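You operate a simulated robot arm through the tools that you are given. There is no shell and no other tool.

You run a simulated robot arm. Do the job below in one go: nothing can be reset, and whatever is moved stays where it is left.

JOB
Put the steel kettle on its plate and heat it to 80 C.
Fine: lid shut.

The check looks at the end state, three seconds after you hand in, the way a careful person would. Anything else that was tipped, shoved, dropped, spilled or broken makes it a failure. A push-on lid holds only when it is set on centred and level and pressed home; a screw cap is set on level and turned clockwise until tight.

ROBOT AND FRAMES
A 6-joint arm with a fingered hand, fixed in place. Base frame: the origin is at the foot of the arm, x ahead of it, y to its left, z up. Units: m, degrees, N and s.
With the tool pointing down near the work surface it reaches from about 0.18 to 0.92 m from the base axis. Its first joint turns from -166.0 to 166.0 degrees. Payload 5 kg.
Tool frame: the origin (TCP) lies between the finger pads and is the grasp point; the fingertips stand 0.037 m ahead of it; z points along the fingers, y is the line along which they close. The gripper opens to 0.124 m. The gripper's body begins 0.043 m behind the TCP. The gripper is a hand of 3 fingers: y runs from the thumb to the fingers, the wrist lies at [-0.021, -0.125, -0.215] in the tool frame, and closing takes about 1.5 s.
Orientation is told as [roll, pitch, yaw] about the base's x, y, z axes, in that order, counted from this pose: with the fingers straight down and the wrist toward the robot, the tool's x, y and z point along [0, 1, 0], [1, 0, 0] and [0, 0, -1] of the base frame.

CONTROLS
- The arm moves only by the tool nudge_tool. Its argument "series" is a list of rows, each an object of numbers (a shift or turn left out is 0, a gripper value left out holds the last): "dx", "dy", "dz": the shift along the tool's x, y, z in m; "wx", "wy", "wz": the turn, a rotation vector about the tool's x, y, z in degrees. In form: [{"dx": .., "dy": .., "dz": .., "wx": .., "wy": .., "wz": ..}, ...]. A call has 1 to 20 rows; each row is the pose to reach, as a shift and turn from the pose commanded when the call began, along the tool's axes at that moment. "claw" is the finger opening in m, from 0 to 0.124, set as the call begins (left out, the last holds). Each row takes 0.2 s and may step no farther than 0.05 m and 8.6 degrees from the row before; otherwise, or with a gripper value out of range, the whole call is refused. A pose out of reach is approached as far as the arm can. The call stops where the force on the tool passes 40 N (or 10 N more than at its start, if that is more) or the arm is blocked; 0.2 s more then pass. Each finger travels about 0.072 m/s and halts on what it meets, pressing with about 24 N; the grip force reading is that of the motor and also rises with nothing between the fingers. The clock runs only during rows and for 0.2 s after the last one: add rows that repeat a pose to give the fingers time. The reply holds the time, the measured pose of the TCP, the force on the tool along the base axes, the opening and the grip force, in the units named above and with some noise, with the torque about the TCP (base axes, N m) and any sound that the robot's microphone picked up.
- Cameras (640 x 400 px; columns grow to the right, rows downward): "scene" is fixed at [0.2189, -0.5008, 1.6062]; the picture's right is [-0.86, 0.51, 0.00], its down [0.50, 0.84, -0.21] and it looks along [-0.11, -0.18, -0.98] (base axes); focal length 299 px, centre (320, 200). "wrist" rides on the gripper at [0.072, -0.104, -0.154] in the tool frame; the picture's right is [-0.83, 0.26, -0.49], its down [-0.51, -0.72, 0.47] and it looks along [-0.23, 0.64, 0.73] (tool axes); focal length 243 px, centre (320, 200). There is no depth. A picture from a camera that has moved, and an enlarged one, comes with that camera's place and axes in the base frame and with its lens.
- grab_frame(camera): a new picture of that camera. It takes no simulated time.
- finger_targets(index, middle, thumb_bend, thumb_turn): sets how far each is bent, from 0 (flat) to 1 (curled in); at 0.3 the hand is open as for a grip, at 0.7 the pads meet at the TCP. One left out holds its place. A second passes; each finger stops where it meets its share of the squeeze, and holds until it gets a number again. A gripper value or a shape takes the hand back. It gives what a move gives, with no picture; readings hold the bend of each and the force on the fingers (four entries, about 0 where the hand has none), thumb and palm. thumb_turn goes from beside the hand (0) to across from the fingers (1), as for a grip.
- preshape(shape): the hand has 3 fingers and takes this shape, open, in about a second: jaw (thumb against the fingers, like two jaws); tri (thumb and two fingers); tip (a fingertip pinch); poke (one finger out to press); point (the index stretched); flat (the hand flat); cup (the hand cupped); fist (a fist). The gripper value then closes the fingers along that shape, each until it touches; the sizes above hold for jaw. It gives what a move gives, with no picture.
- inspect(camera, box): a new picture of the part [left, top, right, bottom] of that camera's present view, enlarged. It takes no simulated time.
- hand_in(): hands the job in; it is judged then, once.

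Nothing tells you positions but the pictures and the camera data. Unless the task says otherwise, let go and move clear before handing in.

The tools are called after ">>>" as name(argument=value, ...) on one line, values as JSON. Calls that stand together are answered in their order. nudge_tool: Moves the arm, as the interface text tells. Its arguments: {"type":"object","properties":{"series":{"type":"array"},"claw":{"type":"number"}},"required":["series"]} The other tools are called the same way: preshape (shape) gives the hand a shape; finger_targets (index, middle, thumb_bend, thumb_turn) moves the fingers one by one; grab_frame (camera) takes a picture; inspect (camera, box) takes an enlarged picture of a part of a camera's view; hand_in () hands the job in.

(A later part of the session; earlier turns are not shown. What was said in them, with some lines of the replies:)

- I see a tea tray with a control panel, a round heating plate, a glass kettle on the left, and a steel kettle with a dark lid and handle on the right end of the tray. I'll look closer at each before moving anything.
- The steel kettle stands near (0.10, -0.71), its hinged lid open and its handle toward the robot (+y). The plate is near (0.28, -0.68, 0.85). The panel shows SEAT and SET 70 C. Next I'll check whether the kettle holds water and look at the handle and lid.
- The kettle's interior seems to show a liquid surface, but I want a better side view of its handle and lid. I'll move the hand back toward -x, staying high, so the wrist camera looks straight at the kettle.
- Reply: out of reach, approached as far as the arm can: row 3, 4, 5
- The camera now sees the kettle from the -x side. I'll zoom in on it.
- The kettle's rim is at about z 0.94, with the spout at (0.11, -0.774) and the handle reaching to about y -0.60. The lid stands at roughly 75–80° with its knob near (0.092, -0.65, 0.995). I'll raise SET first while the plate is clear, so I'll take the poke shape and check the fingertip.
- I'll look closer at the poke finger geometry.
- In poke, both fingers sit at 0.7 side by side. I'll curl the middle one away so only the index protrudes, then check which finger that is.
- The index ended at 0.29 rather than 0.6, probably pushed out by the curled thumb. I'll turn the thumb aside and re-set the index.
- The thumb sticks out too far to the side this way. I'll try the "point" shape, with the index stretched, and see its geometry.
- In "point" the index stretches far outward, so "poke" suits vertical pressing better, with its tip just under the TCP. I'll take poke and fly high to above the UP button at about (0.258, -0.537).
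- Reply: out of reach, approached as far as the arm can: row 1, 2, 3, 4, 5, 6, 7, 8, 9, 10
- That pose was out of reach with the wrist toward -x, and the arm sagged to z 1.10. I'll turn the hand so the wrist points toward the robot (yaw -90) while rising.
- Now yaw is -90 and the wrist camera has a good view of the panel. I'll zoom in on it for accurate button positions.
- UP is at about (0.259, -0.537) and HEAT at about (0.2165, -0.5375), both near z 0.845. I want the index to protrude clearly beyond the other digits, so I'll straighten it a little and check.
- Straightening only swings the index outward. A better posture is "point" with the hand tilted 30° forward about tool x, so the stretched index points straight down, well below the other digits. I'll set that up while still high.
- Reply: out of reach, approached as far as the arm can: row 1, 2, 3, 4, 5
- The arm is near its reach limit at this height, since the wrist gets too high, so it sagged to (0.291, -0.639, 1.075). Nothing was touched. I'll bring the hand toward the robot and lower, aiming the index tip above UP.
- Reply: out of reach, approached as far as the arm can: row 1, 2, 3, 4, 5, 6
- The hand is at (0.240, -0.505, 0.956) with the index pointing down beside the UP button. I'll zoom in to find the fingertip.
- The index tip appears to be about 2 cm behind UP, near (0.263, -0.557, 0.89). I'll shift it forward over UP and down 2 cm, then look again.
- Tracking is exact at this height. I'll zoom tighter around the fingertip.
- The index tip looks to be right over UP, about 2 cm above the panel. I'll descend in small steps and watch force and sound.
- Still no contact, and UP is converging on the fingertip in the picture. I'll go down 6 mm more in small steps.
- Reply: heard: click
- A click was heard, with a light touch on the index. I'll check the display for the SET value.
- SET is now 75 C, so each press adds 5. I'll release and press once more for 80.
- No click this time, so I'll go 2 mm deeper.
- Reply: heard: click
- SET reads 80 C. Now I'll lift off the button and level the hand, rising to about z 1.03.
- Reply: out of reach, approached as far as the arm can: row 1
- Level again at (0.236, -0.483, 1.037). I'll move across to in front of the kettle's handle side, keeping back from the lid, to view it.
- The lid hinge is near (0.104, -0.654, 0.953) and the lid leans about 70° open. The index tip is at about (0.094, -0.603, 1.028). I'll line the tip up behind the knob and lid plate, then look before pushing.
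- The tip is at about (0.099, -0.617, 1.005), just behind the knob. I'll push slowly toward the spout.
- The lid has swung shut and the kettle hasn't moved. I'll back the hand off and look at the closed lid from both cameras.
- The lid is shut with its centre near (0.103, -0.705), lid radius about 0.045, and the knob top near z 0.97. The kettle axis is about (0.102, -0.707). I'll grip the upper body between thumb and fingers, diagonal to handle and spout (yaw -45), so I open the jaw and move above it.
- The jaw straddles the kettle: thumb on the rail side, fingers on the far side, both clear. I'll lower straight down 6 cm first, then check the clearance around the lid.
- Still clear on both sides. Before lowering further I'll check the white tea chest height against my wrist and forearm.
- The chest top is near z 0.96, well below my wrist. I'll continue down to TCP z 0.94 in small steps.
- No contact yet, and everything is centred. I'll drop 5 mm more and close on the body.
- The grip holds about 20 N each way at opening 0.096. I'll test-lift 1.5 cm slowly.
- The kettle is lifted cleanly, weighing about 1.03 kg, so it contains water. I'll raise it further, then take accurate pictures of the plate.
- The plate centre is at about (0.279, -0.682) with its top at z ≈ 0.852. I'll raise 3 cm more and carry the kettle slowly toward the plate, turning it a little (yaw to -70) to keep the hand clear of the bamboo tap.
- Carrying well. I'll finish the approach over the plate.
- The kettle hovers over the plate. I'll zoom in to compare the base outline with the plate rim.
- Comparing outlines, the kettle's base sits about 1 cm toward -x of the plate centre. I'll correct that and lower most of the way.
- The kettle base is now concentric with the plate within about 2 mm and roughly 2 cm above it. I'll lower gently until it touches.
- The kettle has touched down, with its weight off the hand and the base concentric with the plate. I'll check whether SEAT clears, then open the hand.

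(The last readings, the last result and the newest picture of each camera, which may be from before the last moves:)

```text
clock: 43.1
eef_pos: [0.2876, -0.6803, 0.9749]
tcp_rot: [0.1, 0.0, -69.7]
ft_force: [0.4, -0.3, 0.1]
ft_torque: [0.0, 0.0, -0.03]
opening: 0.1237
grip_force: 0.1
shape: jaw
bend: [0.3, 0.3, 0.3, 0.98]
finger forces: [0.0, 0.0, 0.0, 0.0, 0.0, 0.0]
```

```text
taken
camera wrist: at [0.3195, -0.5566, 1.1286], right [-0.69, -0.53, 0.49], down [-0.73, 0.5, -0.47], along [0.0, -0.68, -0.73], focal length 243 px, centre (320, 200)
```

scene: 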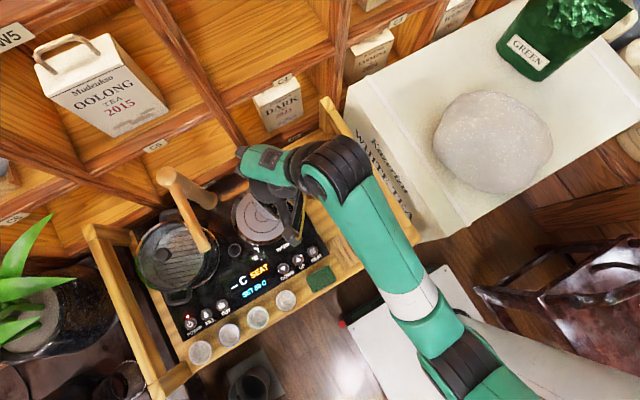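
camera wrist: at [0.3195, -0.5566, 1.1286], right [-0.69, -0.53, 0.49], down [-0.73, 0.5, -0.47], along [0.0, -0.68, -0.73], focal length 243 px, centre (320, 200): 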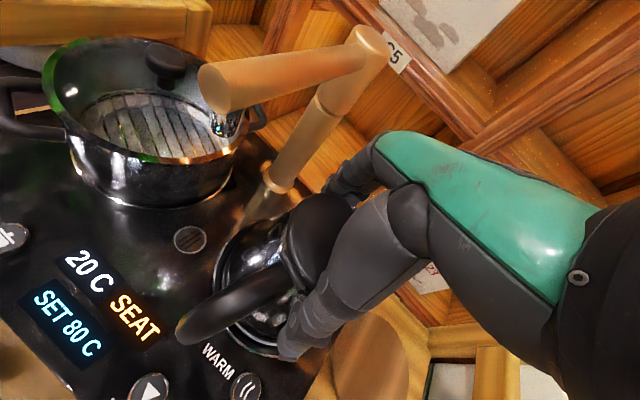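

The panel now reads 20 C. SEAT is still lit, so I'll look closer now that the kettle is released.

>>> inspect(camera="wrist", box=[20, 220, 180, 370])

>>> inspect(camera="wrist", box=[170, 180, 350, 370])

>>> inspect(camera="scene", box=[190, 170, 310, 300])

```text
2.67 times, centred on (100, 295) of wrist
camera zoom: at [0.3195, -0.5566, 1.1286], right [-0.69, -0.53, 0.49], down [-0.73, 0.5, -0.47], along [0.0, -0.68, -0.73], focal length 647 px, centre (907, -53)
```

zoom: 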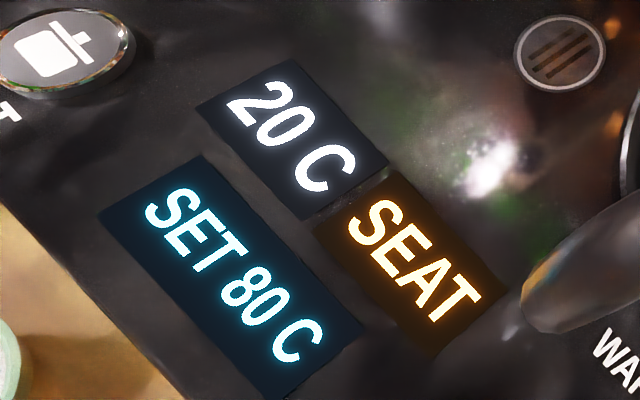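

```text
2.11 times, centred on (260, 275) of wrist
camera zoom: at [0.3195, -0.5566, 1.1286], right [-0.69, -0.53, 0.49], down [-0.73, 0.5, -0.47], along [0.0, -0.68, -0.73], focal length 511 px, centre (446, 42)
```

zoom: 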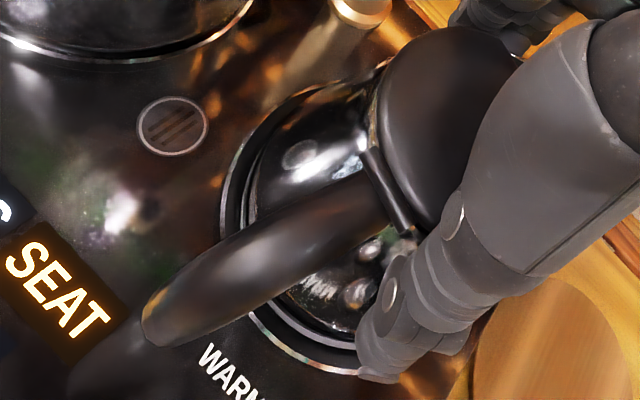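

```text
3.08 times, centred on (250, 235) of scene
camera zoom: at [0.2189, -0.5008, 1.6062], right [-0.86, 0.51, 0.0], down [0.5, 0.84, -0.21], along [-0.11, -0.18, -0.98], focal length 919 px, centre (535, 92)
```

zoom: 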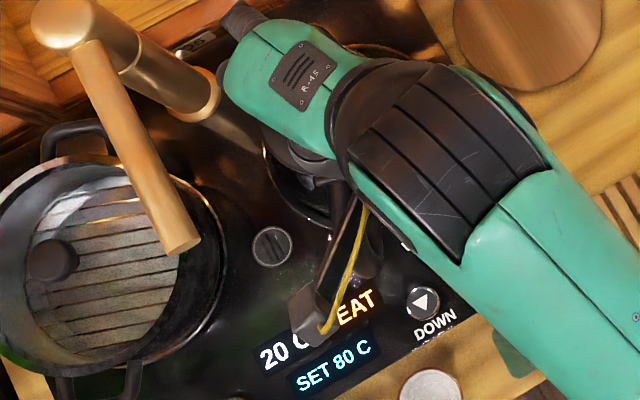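

I'll raise the hand straight up clear of the kettle, then check the seating and the display again.

>>> nudge_tool(series=[{"dz": -0.015}, {"dz": -0.03}, {"dz": -0.05}, {"dz": -0.07}, {"dz": -0.09}, {"dz": -0.09}])

>>> grab_frame(camera="wrist")

>>> inspect(camera="wrist", box=[60, 170, 360, 380])

```text
clock: 44.5
eef_pos: [0.2887, -0.6808, 1.0647]
tcp_rot: [0.0, 0.0, -69.6]
ft_force: [0.2, 1.2, -0.3]
ft_torque: [0.02, -0.01, -0.02]
opening: 0.1235
grip_force: 0.1
shape: jaw
bend: [0.3, 0.3, 0.3, 0.98]
finger forces: [0.0, 0.0, 0.1, 0.0, 0.1, 0.0]
```

```text
taken
camera wrist: at [0.3203, -0.5564, 1.2191], right [-0.69, -0.53, 0.49], down [-0.73, 0.5, -0.47], along [0.0, -0.68, -0.73], focal length 243 px, centre (320, 200)
```

wrist: 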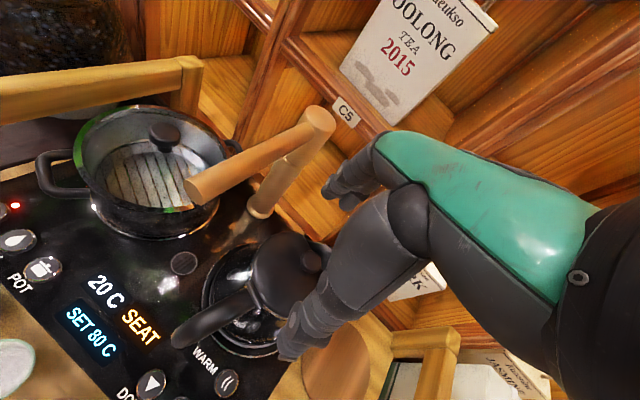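

```text
1.90 times, centred on (210, 275) of wrist
camera zoom: at [0.3203, -0.5564, 1.2191], right [-0.69, -0.53, 0.49], down [-0.73, 0.5, -0.47], along [0.0, -0.68, -0.73], focal length 462 px, centre (530, 57)
```

zoom: 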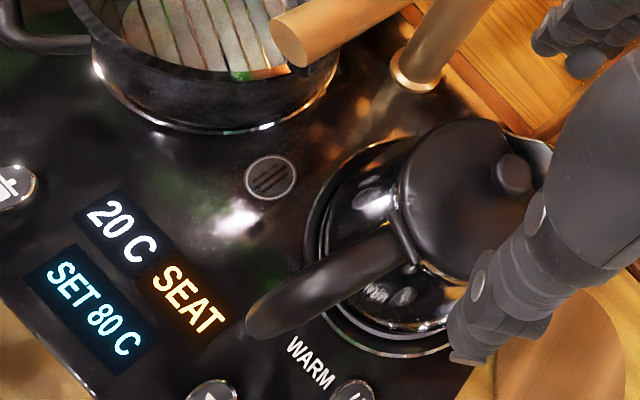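

SEAT is still lit beside 20 C. I'll move the hand away toward the robot so both cameras can see how the kettle sits.

>>> nudge_tool(series=[{"dz": -0.015}, {"dx": -0.0066, "dy": -0.0366, "dz": -0.015, "wz": 4}, {"dx": -0.0133, "dy": -0.0732, "dz": -0.015, "wz": 8}, {"dx": -0.02, "dy": -0.11, "dz": -0.015, "wz": 12}, {"dx": -0.0266, "dy": -0.1464, "dz": -0.015, "wz": 16}, {"dx": -0.0332, "dy": -0.183, "dz": -0.015, "wz": 20.4}, {"dx": -0.0332, "dy": -0.183, "dz": -0.015, "wz": 20.4}])

>>> grab_frame(camera="scene")

>>> grab_frame(camera="wrist")

```text
clock: 46.1
eef_pos: [0.1944, -0.517, 1.0819]
tcp_rot: [0.0, 0.0, -90.2]
ft_force: [-0.4, 0.2, -0.3]
ft_torque: [0.01, -0.03, 0.02]
opening: 0.1239
grip_force: 0.1
shape: jaw
bend: [0.3, 0.3, 0.3, 0.98]
finger forces: [0.0, 0.0, 0.0, 0.0, 0.0, 0.1]
```

```text
taken
```

scene: 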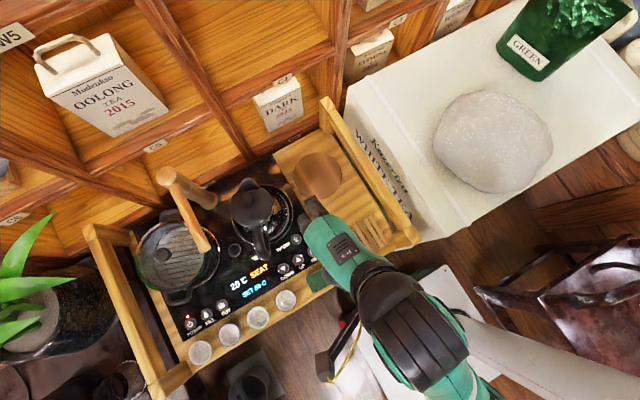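

```text
taken
camera wrist: at [0.2667, -0.4127, 1.2348], right [-0.83, -0.26, 0.49], down [-0.51, 0.72, -0.47], along [-0.23, -0.64, -0.73], focal length 243 px, centre (320, 200)
```

wrist: 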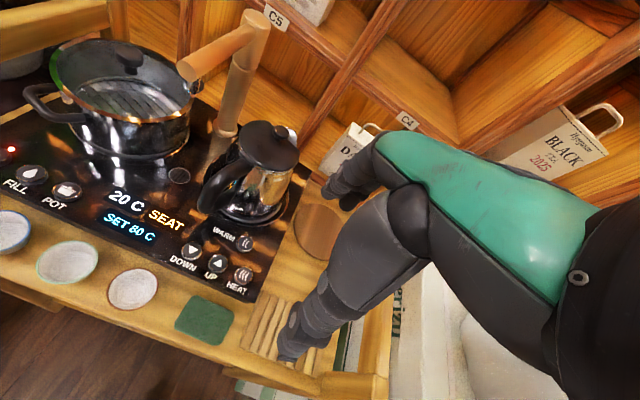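

>>> inspect(camera="scene", box=[215, 165, 315, 265])

>>> inspect(camera="wrist", box=[180, 110, 320, 250])

>>> inspect(camera="scene", box=[170, 250, 320, 350])

```text
4.00 times, centred on (265, 215) of scene
camera zoom: at [0.2189, -0.5008, 1.6062], right [-0.86, 0.51, 0.0], down [0.5, 0.84, -0.21], along [-0.11, -0.18, -0.98], focal length 1194 px, centre (540, 140)
```

zoom: 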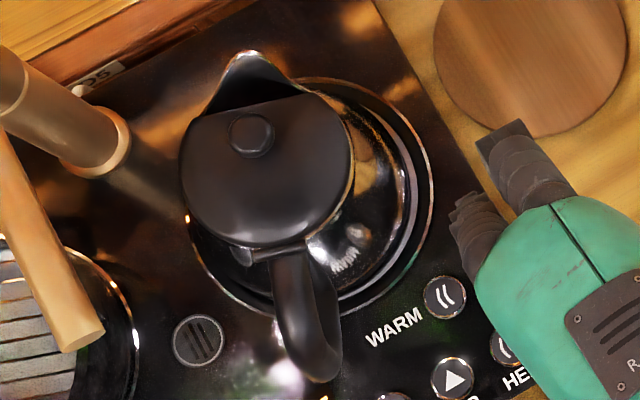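

```text
2.86 times, centred on (250, 180) of wrist
camera zoom: at [0.2667, -0.4127, 1.2348], right [-0.83, -0.26, 0.49], down [-0.51, 0.72, -0.47], along [-0.23, -0.64, -0.73], focal length 693 px, centre (520, 257)
```

zoom: 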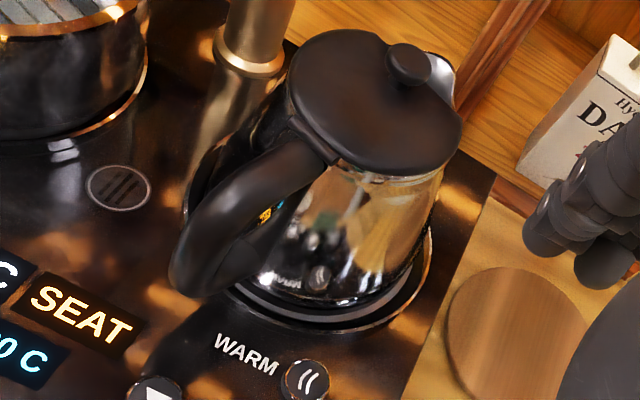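

```text
4.00 times, centred on (245, 300) of scene
camera zoom: at [0.2189, -0.5008, 1.6062], right [-0.86, 0.51, 0.0], down [0.5, 0.84, -0.21], along [-0.11, -0.18, -0.98], focal length 1194 px, centre (620, -200)
```

zoom: 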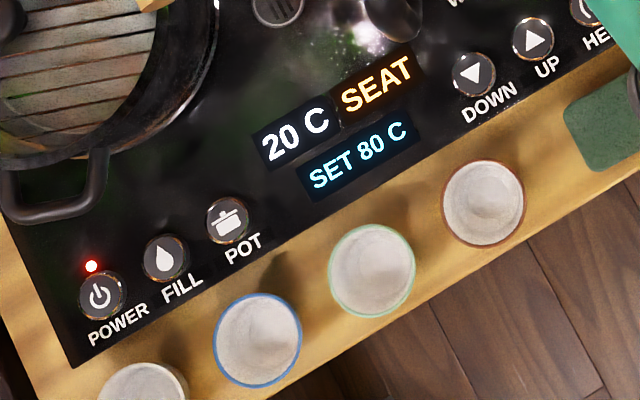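

I'll zoom in tighter on the kettle's foot from both cameras to measure the offset.

>>> inspect(camera="scene", box=[255, 175, 330, 255])

>>> inspect(camera="wrist", box=[210, 180, 295, 240])

>>> inspect(camera="scene", box=[225, 200, 275, 250])

```text
5.00 times, centred on (292, 215) of scene
camera zoom: at [0.2189, -0.5008, 1.6062], right [-0.86, 0.51, 0.0], down [0.5, 0.84, -0.21], along [-0.11, -0.18, -0.98], focal length 1493 px, centre (458, 125)
```

zoom: 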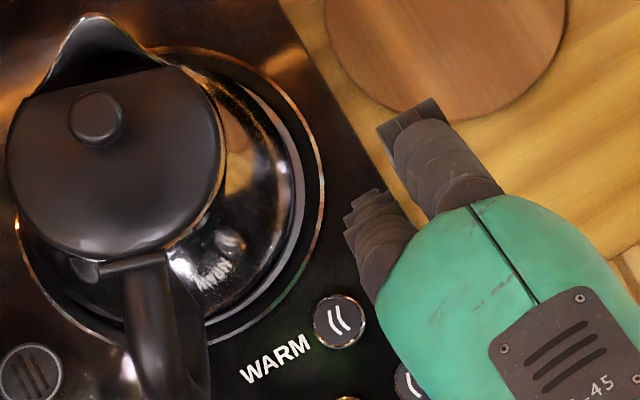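

```text
6.67 times, centred on (252, 210) of wrist
camera zoom: at [0.2667, -0.4127, 1.2348], right [-0.83, -0.26, 0.49], down [-0.51, 0.72, -0.47], along [-0.23, -0.64, -0.73], focal length 1618 px, centre (770, 133)
```

zoom: 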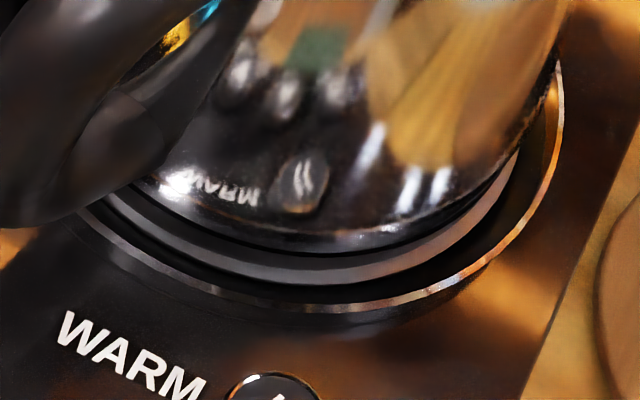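

```text
8.00 times, centred on (250, 225) of scene
camera zoom: at [0.2189, -0.5008, 1.6062], right [-0.86, 0.51, 0.0], down [0.5, 0.84, -0.21], along [-0.11, -0.18, -0.98], focal length 2389 px, centre (880, 0)
```

zoom: 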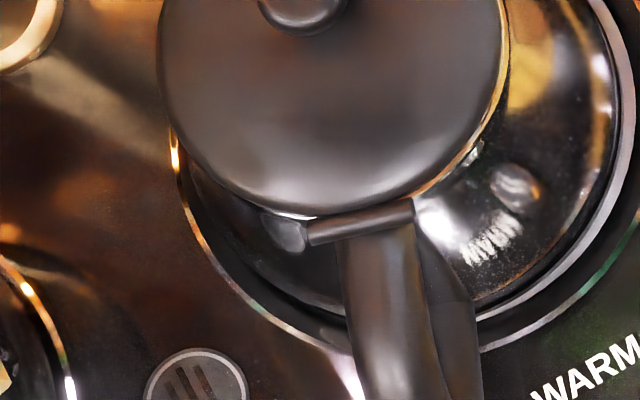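

The foot seems a few millimetres too far toward -y. I'll zoom even tighter to confirm.

>>> inspect(camera="scene", box=[262, 190, 302, 250])

>>> inspect(camera="scene", box=[228, 205, 268, 250])

>>> inspect(camera="wrist", box=[100, 180, 220, 280])

```text
6.67 times, centred on (282, 220) of scene
camera zoom: at [0.2189, -0.5008, 1.6062], right [-0.86, 0.51, 0.0], down [0.5, 0.84, -0.21], along [-0.11, -0.18, -0.98], focal length 1991 px, centre (573, 67)
```

zoom: 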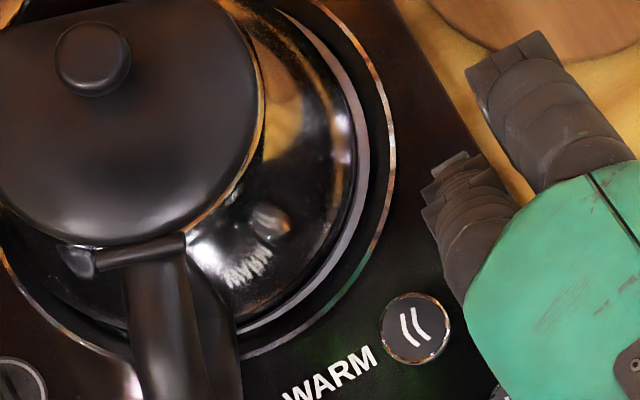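

```text
8.89 times, centred on (248, 228) of scene
camera zoom: at [0.2189, -0.5008, 1.6062], right [-0.86, 0.51, 0.0], down [0.5, 0.84, -0.21], along [-0.11, -0.18, -0.98], focal length 2654 px, centre (960, -44)
```

zoom: 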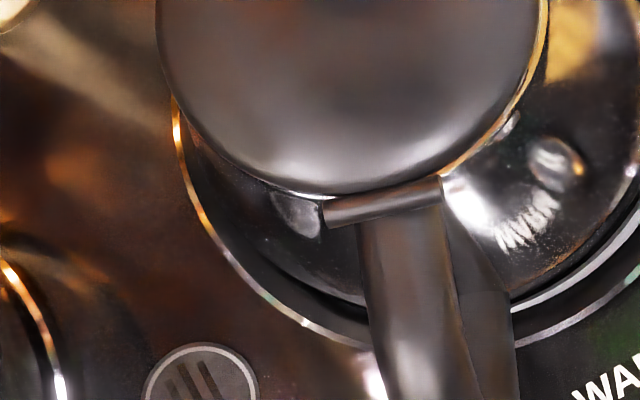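

```text
4.00 times, centred on (160, 230) of wrist
camera zoom: at [0.2667, -0.4127, 1.2348], right [-0.83, -0.26, 0.49], down [-0.51, 0.72, -0.47], along [-0.23, -0.64, -0.73], focal length 970 px, centre (960, 80)
```

zoom: 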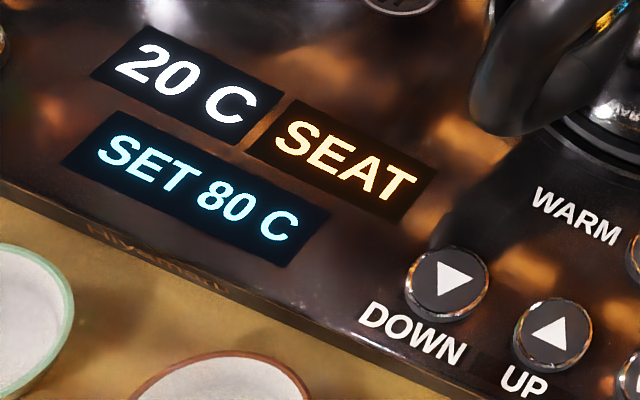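

By the scene camera the base is centred on the plate to about 3 mm. I'll press HEAT now and see how the panel responds, so I take the point shape and lower toward the HEAT side.

>>> preshape(shape="point")

>>> nudge_tool(series=[{"dy": -0.02, "dz": 0.03}, {"dy": -0.04, "dz": 0.06}, {"dy": -0.057, "dz": 0.092}, {"dy": -0.057, "dz": 0.092}])

>>> nudge_tool(series=[{"dy": 0.005, "dz": 0.012, "wx": 7.5}, {"dy": 0.01, "dz": 0.024, "wx": 15}, {"dy": 0.015, "dz": 0.036, "wx": 22.5}, {"dy": 0.02, "dz": 0.045, "wx": 30}, {"dy": 0.02, "dz": 0.045, "wx": 30}])

>>> grab_frame(camera="wrist")

>>> inspect(camera="wrist", box=[270, 110, 380, 220])

```text
clock: 47.0
eef_pos: [0.1945, -0.5175, 1.0807]
tcp_rot: [0.0, 0.0, -90.1]
ft_force: [0.8, 0.2, -0.1]
ft_torque: [-0.01, 0.0, -0.01]
opening: 0.119
grip_force: 0.0
shape: point
bend: [0.19, 1.0, 0.99, 0.87]
finger forces: [0.0, 0.0, 0.0, 0.1, 0.1, 0.0]
```

```text
clock: 48.0
eef_pos: [0.1939, -0.462, 0.989]
tcp_rot: [0.1, -0.1, -90.1]
ft_force: [0.7, -0.1, -0.1]
ft_torque: [0.01, 0.01, 0.01]
opening: 0.0
grip_force: 0.1
shape: point
bend: [0.19, 1.0, 1.0, 0.87]
finger forces: [0.1, 0.0, 0.0, 0.0, 0.0, 0.0]
```

```text
clock: 49.2
eef_pos: [0.1926, -0.4838, 0.9413]
tcp_rot: [0.1, 29.9, -90.2]
ft_force: [-0.4, 0.1, 0.0]
ft_torque: [0.02, -0.05, 0.0]
opening: 0.0
grip_force: 0.0
shape: point
bend: [0.19, 1.0, 1.0, 0.87]
finger forces: [0.1, 0.0, 0.0, 0.1, 0.1, 0.0]
```

```text
taken
camera wrist: at [0.265, -0.4694, 1.1272], right [-0.83, -0.47, 0.3], down [-0.51, 0.86, -0.05], along [-0.23, -0.19, -0.95], focal length 243 px, centre (320, 200)
```

wrist: 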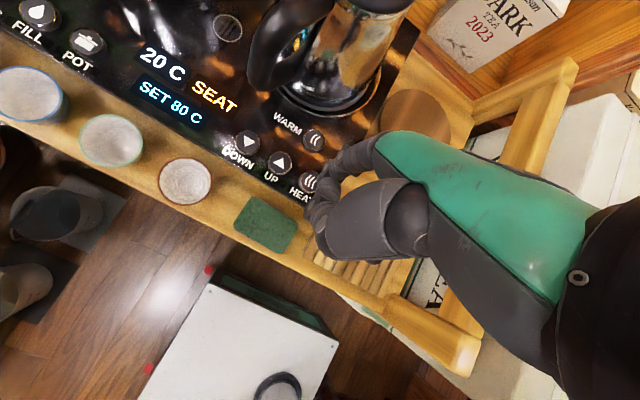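

```text
3.64 times, centred on (325, 165) of wrist
camera zoom: at [0.265, -0.4694, 1.1272], right [-0.83, -0.47, 0.3], down [-0.51, 0.86, -0.05], along [-0.23, -0.19, -0.95], focal length 882 px, centre (302, 327)
```

zoom: 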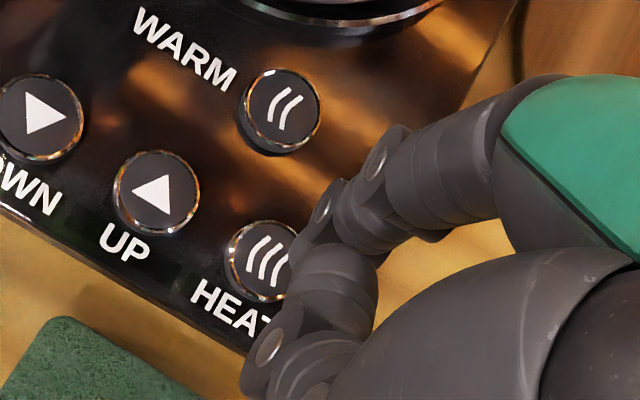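

The index is lined up over HEAT just as it was over UP. I'll press down in small steps.

>>> nudge_tool(series=[{"dx": 0.001, "dy": 0.005, "dz": 0.0087}, {"dx": 0.0015, "dy": 0.01, "dz": 0.0173}, {"dx": 0.0015, "dy": 0.0115, "dz": 0.0199}, {"dx": 0.0015, "dy": 0.0115, "dz": 0.0199}])

>>> inspect(camera="wrist", box=[270, 110, 380, 220])

```text
clock: 50.2
eef_pos: [0.1948, -0.4823, 0.9202]
tcp_rot: [0.0, 30.0, -90.1]
ft_force: [0.6, 0.2, 0.9]
ft_torque: [0.02, -0.03, -0.01]
opening: 0.0
grip_force: 0.0
shape: point
bend: [0.19, 1.0, 1.0, 0.87]
finger forces: [0.0, 0.0, 0.1, 0.1, 0.0, 0.0]
```

```text
3.64 times, centred on (325, 165) of wrist
camera zoom: at [0.2671, -0.4684, 1.1052], right [-0.83, -0.47, 0.3], down [-0.51, 0.86, -0.05], along [-0.23, -0.19, -0.95], focal length 882 px, centre (302, 327)
```

zoom: 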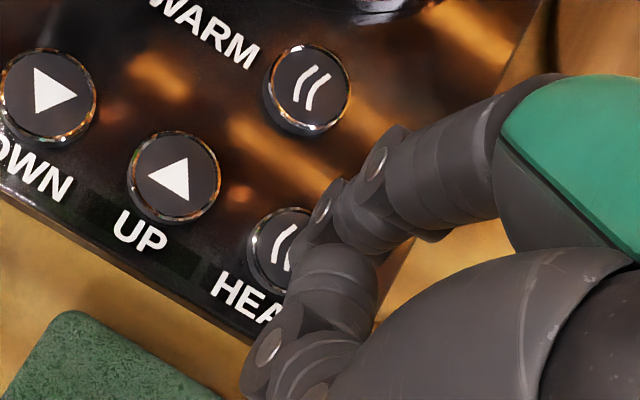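

>>> nudge_tool(series=[{"dy": 0.001, "dz": 0.0017}, {"dy": 0.002, "dz": 0.0035}, {"dy": 0.0025, "dz": 0.0043}, {"dy": 0.0025, "dz": 0.0043}])

>>> grab_frame(camera="wrist")

>>> inspect(camera="wrist", box=[110, 20, 270, 150])

```text
clock: 51.2
eef_pos: [0.1952, -0.4834, 0.9157]
tcp_rot: [0.0, 30.0, -90.1]
ft_force: [0.5, -0.5, 2.8]
ft_torque: [-0.22, -0.04, -0.03]
opening: 0.1192
grip_force: 0.0
shape: point
bend: [0.19, 1.0, 1.0, 0.87]
finger forces: [3.2, 0.0, 0.1, 0.0, 0.1, 0.0]
heard: click
```

```text
taken
camera wrist: at [0.2669, -0.4684, 1.1007], right [-0.83, -0.47, 0.3], down [-0.51, 0.86, -0.05], along [-0.23, -0.19, -0.95], focal length 243 px, centre (320, 200)
```

wrist: 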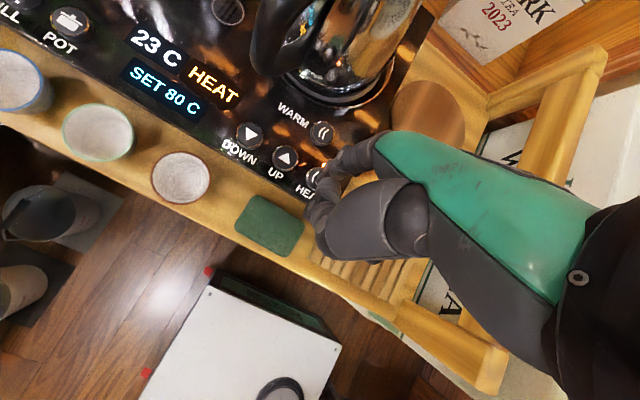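

```text
3.08 times, centred on (190, 85) of wrist
camera zoom: at [0.2669, -0.4684, 1.1007], right [-0.83, -0.47, 0.3], down [-0.51, 0.86, -0.05], along [-0.23, -0.19, -0.95], focal length 746 px, centre (720, 554)
```

zoom: 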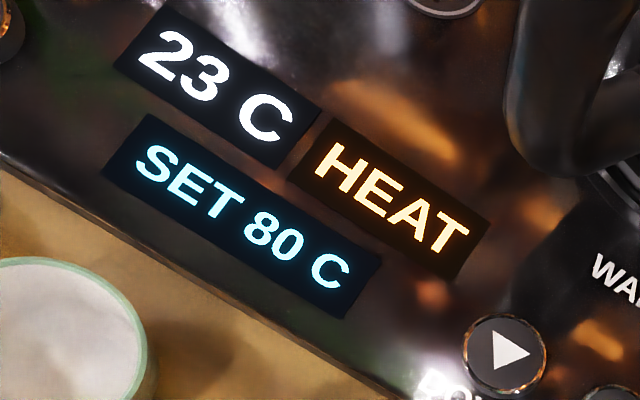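

HEAT is on and the reading is already 23 C, so "SEAT" simply meant seated. I'll lift off the button, back away level, and wait while it heats.

>>> nudge_tool(series=[{"dy": -0.0175, "dz": -0.0303}, {"dy": -0.03, "dz": -0.052, "wx": -7.5}, {"dy": -0.04, "dz": -0.0693, "wx": -15}, {"dy": -0.05, "dz": -0.0866, "wx": -22.5}, {"dy": -0.06, "dz": -0.1039, "wx": -30}, {"dy": -0.06, "dz": -0.1039, "wx": -30}])

>>> grab_frame(camera="wrist")

>>> inspect(camera="scene", box=[170, 160, 330, 320])

```text
clock: 52.6
eef_pos: [0.1954, -0.482, 1.035]
tcp_rot: [0.0, -0.1, -90.1]
ft_force: [0.6, 1.0, 0.7]
ft_torque: [0.0, 0.02, -0.02]
opening: 0.0001
grip_force: 0.1
shape: point
bend: [0.19, 1.0, 1.0, 0.87]
finger forces: [0.0, 0.0, 0.0, 0.1, 0.0, 0.0]
out of reach, approached as far as the arm can: row 1
```

```text
taken
camera wrist: at [0.2678, -0.3777, 1.1893], right [-0.83, -0.26, 0.49], down [-0.51, 0.72, -0.47], along [-0.23, -0.64, -0.73], focal length 243 px, centre (320, 200)
```

wrist: 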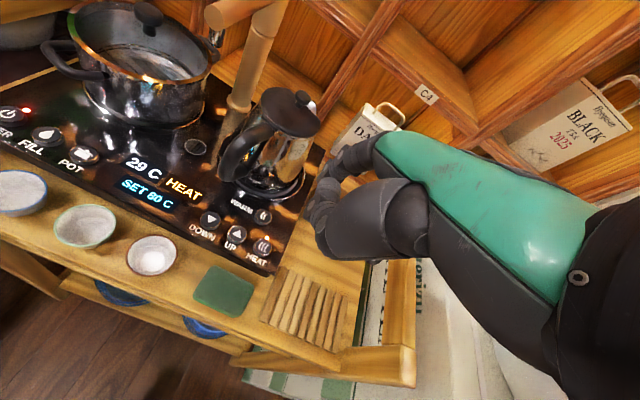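

```text
2.50 times, centred on (250, 240) of scene
camera zoom: at [0.2189, -0.5008, 1.6062], right [-0.86, 0.51, 0.0], down [0.5, 0.84, -0.21], along [-0.11, -0.18, -0.98], focal length 747 px, centre (495, 100)
```

zoom: 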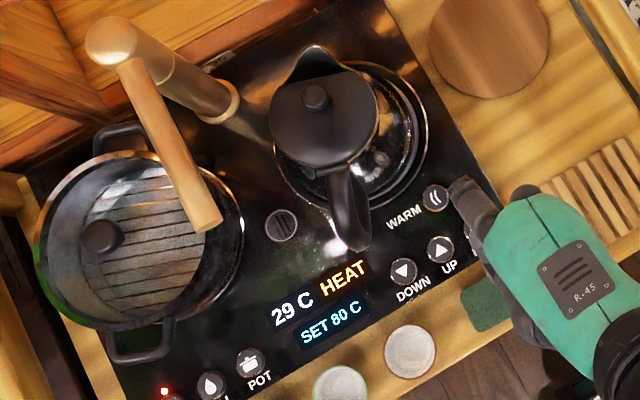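

It's heating at about 4 C/s. While it heats I'll check that the lid sits flush and wait a few seconds.

>>> inspect(camera="wrist", box=[215, 75, 325, 210])

>>> nudge_tool(series=[{"dz": 0}, {"dz": 0}, {"dz": 0}, {"dz": 0}, {"dz": 0}, {"dz": 0}, {"dz": 0}, {"dz": 0}, {"dz": 0}, {"dz": 0}, {"dz": 0}, {"dz": 0}, {"dz": 0}, {"dz": 0}, {"dz": 0}, {"dz": 0}, {"dz": 0}, {"dz": 0}, {"dz": 0}, {"dz": 0}])

>>> inspect(camera="wrist", box=[90, 75, 325, 265])

```text
2.96 times, centred on (270, 142) of wrist
camera zoom: at [0.2678, -0.3777, 1.1893], right [-0.83, -0.26, 0.49], down [-0.51, 0.72, -0.47], along [-0.23, -0.64, -0.73], focal length 719 px, centre (468, 370)
```

zoom: 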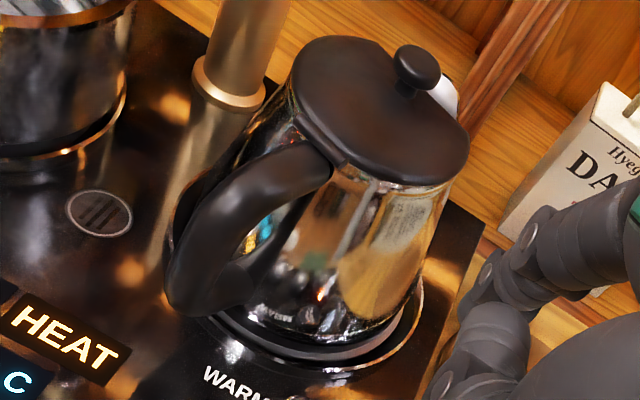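

```text
clock: 56.8
eef_pos: [0.1962, -0.483, 1.036]
tcp_rot: [0.0, 0.0, -90.1]
ft_force: [0.5, -0.2, 0.1]
ft_torque: [0.03, 0.04, -0.01]
opening: 0.0001
grip_force: 0.0
shape: point
bend: [0.19, 1.0, 1.0, 0.87]
finger forces: [0.0, 0.0, 0.0, 0.0, 0.0, 0.0]
```

```text
2.11 times, centred on (208, 170) of wrist
camera zoom: at [0.2678, -0.378, 1.1891], right [-0.83, -0.26, 0.49], down [-0.51, 0.72, -0.47], along [-0.23, -0.64, -0.73], focal length 511 px, centre (557, 263)
```

zoom: 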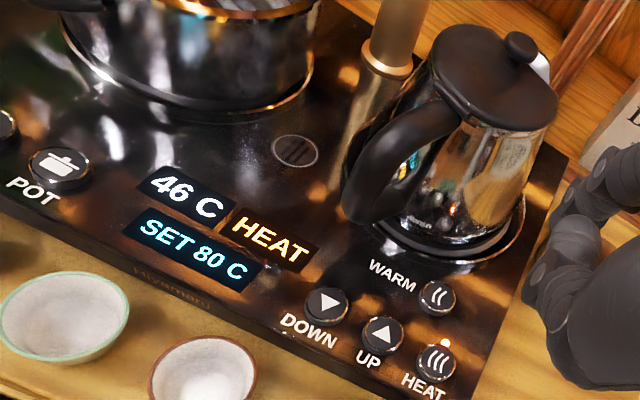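

The lid sits flush, and the reading is 46 C and rising. I'll keep waiting.

>>> nudge_tool(series=[{"dz": 0}, {"dz": 0}, {"dz": 0}, {"dz": 0}, {"dz": 0}, {"dz": 0}, {"dz": 0}, {"dz": 0}, {"dz": 0}, {"dz": 0}, {"dz": 0}, {"dz": 0}, {"dz": 0}, {"dz": 0}, {"dz": 0}, {"dz": 0}, {"dz": 0}, {"dz": 0}, {"dz": 0}, {"dz": 0}])

>>> inspect(camera="wrist", box=[90, 75, 325, 265])

>>> nudge_tool(series=[{"dz": 0}, {"dz": 0}, {"dz": 0}, {"dz": 0}, {"dz": 0}, {"dz": 0}, {"dz": 0}, {"dz": 0}, {"dz": 0}, {"dz": 0}, {"dz": 0}, {"dz": 0}, {"dz": 0}, {"dz": 0}, {"dz": 0}, {"dz": 0}, {"dz": 0}, {"dz": 0}])

>>> inspect(camera="wrist", box=[90, 75, 325, 265])

```text
clock: 61.0
eef_pos: [0.1949, -0.4832, 1.0347]
tcp_rot: [-0.1, -0.1, -90.1]
ft_force: [-0.1, 0.0, -0.2]
ft_torque: [-0.05, -0.01, 0.0]
opening: 0.0
grip_force: 0.0
shape: point
bend: [0.19, 1.0, 1.0, 0.87]
finger forces: [0.0, 0.0, 0.1, 0.0, 0.0, 0.0]
```

```text
2.11 times, centred on (208, 170) of wrist
camera zoom: at [0.2678, -0.378, 1.1891], right [-0.83, -0.26, 0.49], down [-0.51, 0.72, -0.47], along [-0.23, -0.64, -0.73], focal length 511 px, centre (557, 263)
```

zoom: 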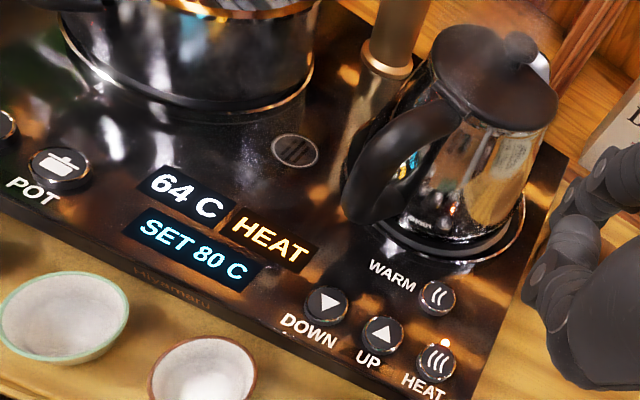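

```text
clock: 64.8
eef_pos: [0.1951, -0.4839, 1.0347]
tcp_rot: [0.0, 0.0, -90.1]
ft_force: [0.2, 0.3, 0.0]
ft_torque: [-0.01, 0.02, 0.02]
opening: 0.0
grip_force: 0.0
shape: point
bend: [0.19, 1.0, 1.0, 0.87]
finger forces: [0.0, 0.1, 0.1, 0.0, 0.0, 0.0]
```

```text
2.11 times, centred on (208, 170) of wrist
camera zoom: at [0.2678, -0.378, 1.1891], right [-0.83, -0.26, 0.49], down [-0.51, 0.72, -0.47], along [-0.23, -0.64, -0.73], focal length 511 px, centre (557, 263)
```

zoom: 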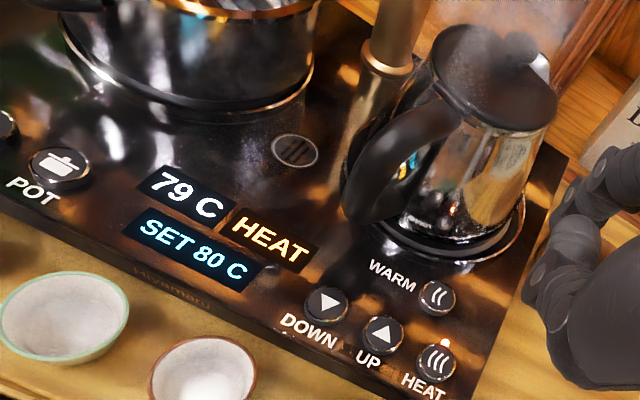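

The reading is 79 C with steam rising. I'll wait a moment for it to reach 80 and see what the panel does.

>>> nudge_tool(series=[{"dz": 0}, {"dz": 0}, {"dz": 0}, {"dz": 0}, {"dz": 0}])

>>> inspect(camera="wrist", box=[90, 75, 325, 265])

```text
clock: 66.0
eef_pos: [0.1967, -0.4822, 1.035]
tcp_rot: [-0.1, 0.0, -90.1]
ft_force: [-0.8, -0.6, 0.2]
ft_torque: [0.0, 0.01, -0.04]
opening: 0.0002
grip_force: 0.0
shape: point
bend: [0.19, 1.0, 1.0, 0.87]
finger forces: [0.1, 0.1, 0.0, 0.1, 0.0, 0.1]
```

```text
2.11 times, centred on (208, 170) of wrist
camera zoom: at [0.2678, -0.378, 1.1891], right [-0.83, -0.26, 0.49], down [-0.51, 0.72, -0.47], along [-0.23, -0.64, -0.73], focal length 511 px, centre (557, 263)
```

zoom: 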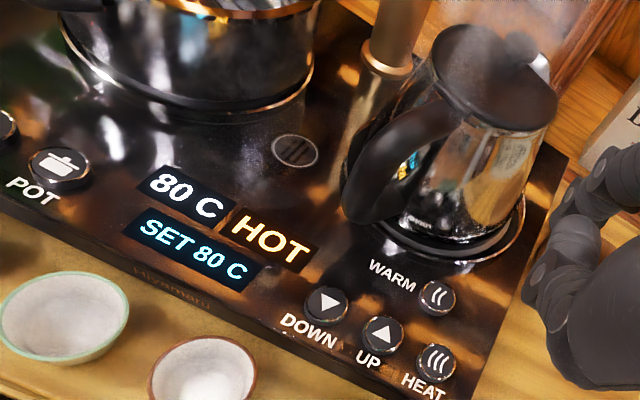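

The panel reads 80 C and HOT, and heating has stopped by itself. I'll do a quick final check that everything else is undisturbed.

>>> grab_frame(camera="scene")

>>> inspect(camera="scene", box=[215, 165, 315, 265])

```text
taken
```

scene: 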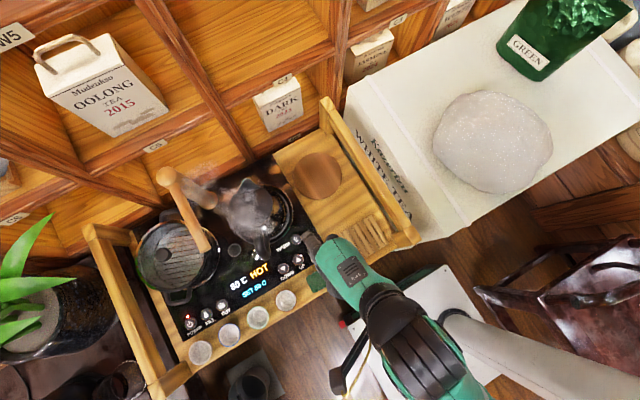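

```text
4.00 times, centred on (265, 215) of scene
camera zoom: at [0.2189, -0.5008, 1.6062], right [-0.86, 0.51, 0.0], down [0.5, 0.84, -0.21], along [-0.11, -0.18, -0.98], focal length 1194 px, centre (540, 140)
```

zoom: 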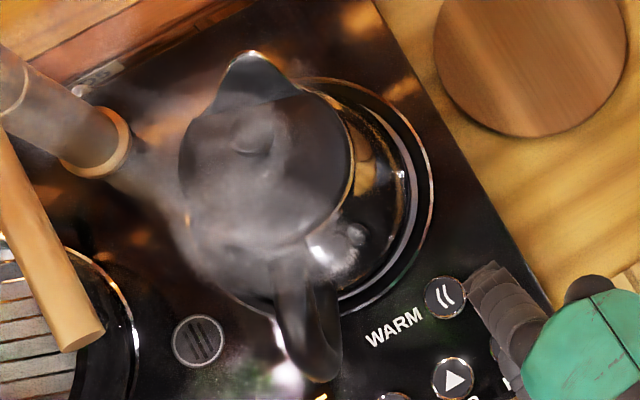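

The kettle sits centred on its plate with the lid shut. The panel reads 80 C, the hand is clear, and nothing else has moved, so I'm handing in.

>>> hand_in()

```text
The job is handed in.
```

The steel kettle is on its plate with the lid shut, and I've handed the job in. The panel read 80 C with "HOT" showing. Heating had stopped on its own at the 80 C setting.

- **Water:** the kettle weighed about 1 kg when lifted, so I took it to have water in it and did not use the tap.
- **Lid:** it was standing open at the start. I pushed it over from the handle side and it fell shut; in the pictures it sits flush. I did not press it down further.
- **Seating:** the base is centred on the plate to within about 3 mm.
- **Surroundings:** nothing else was touched apart from the UP and HEAT buttons, and nothing spilled that I could see. The hand was clear of the kettle at hand-in.
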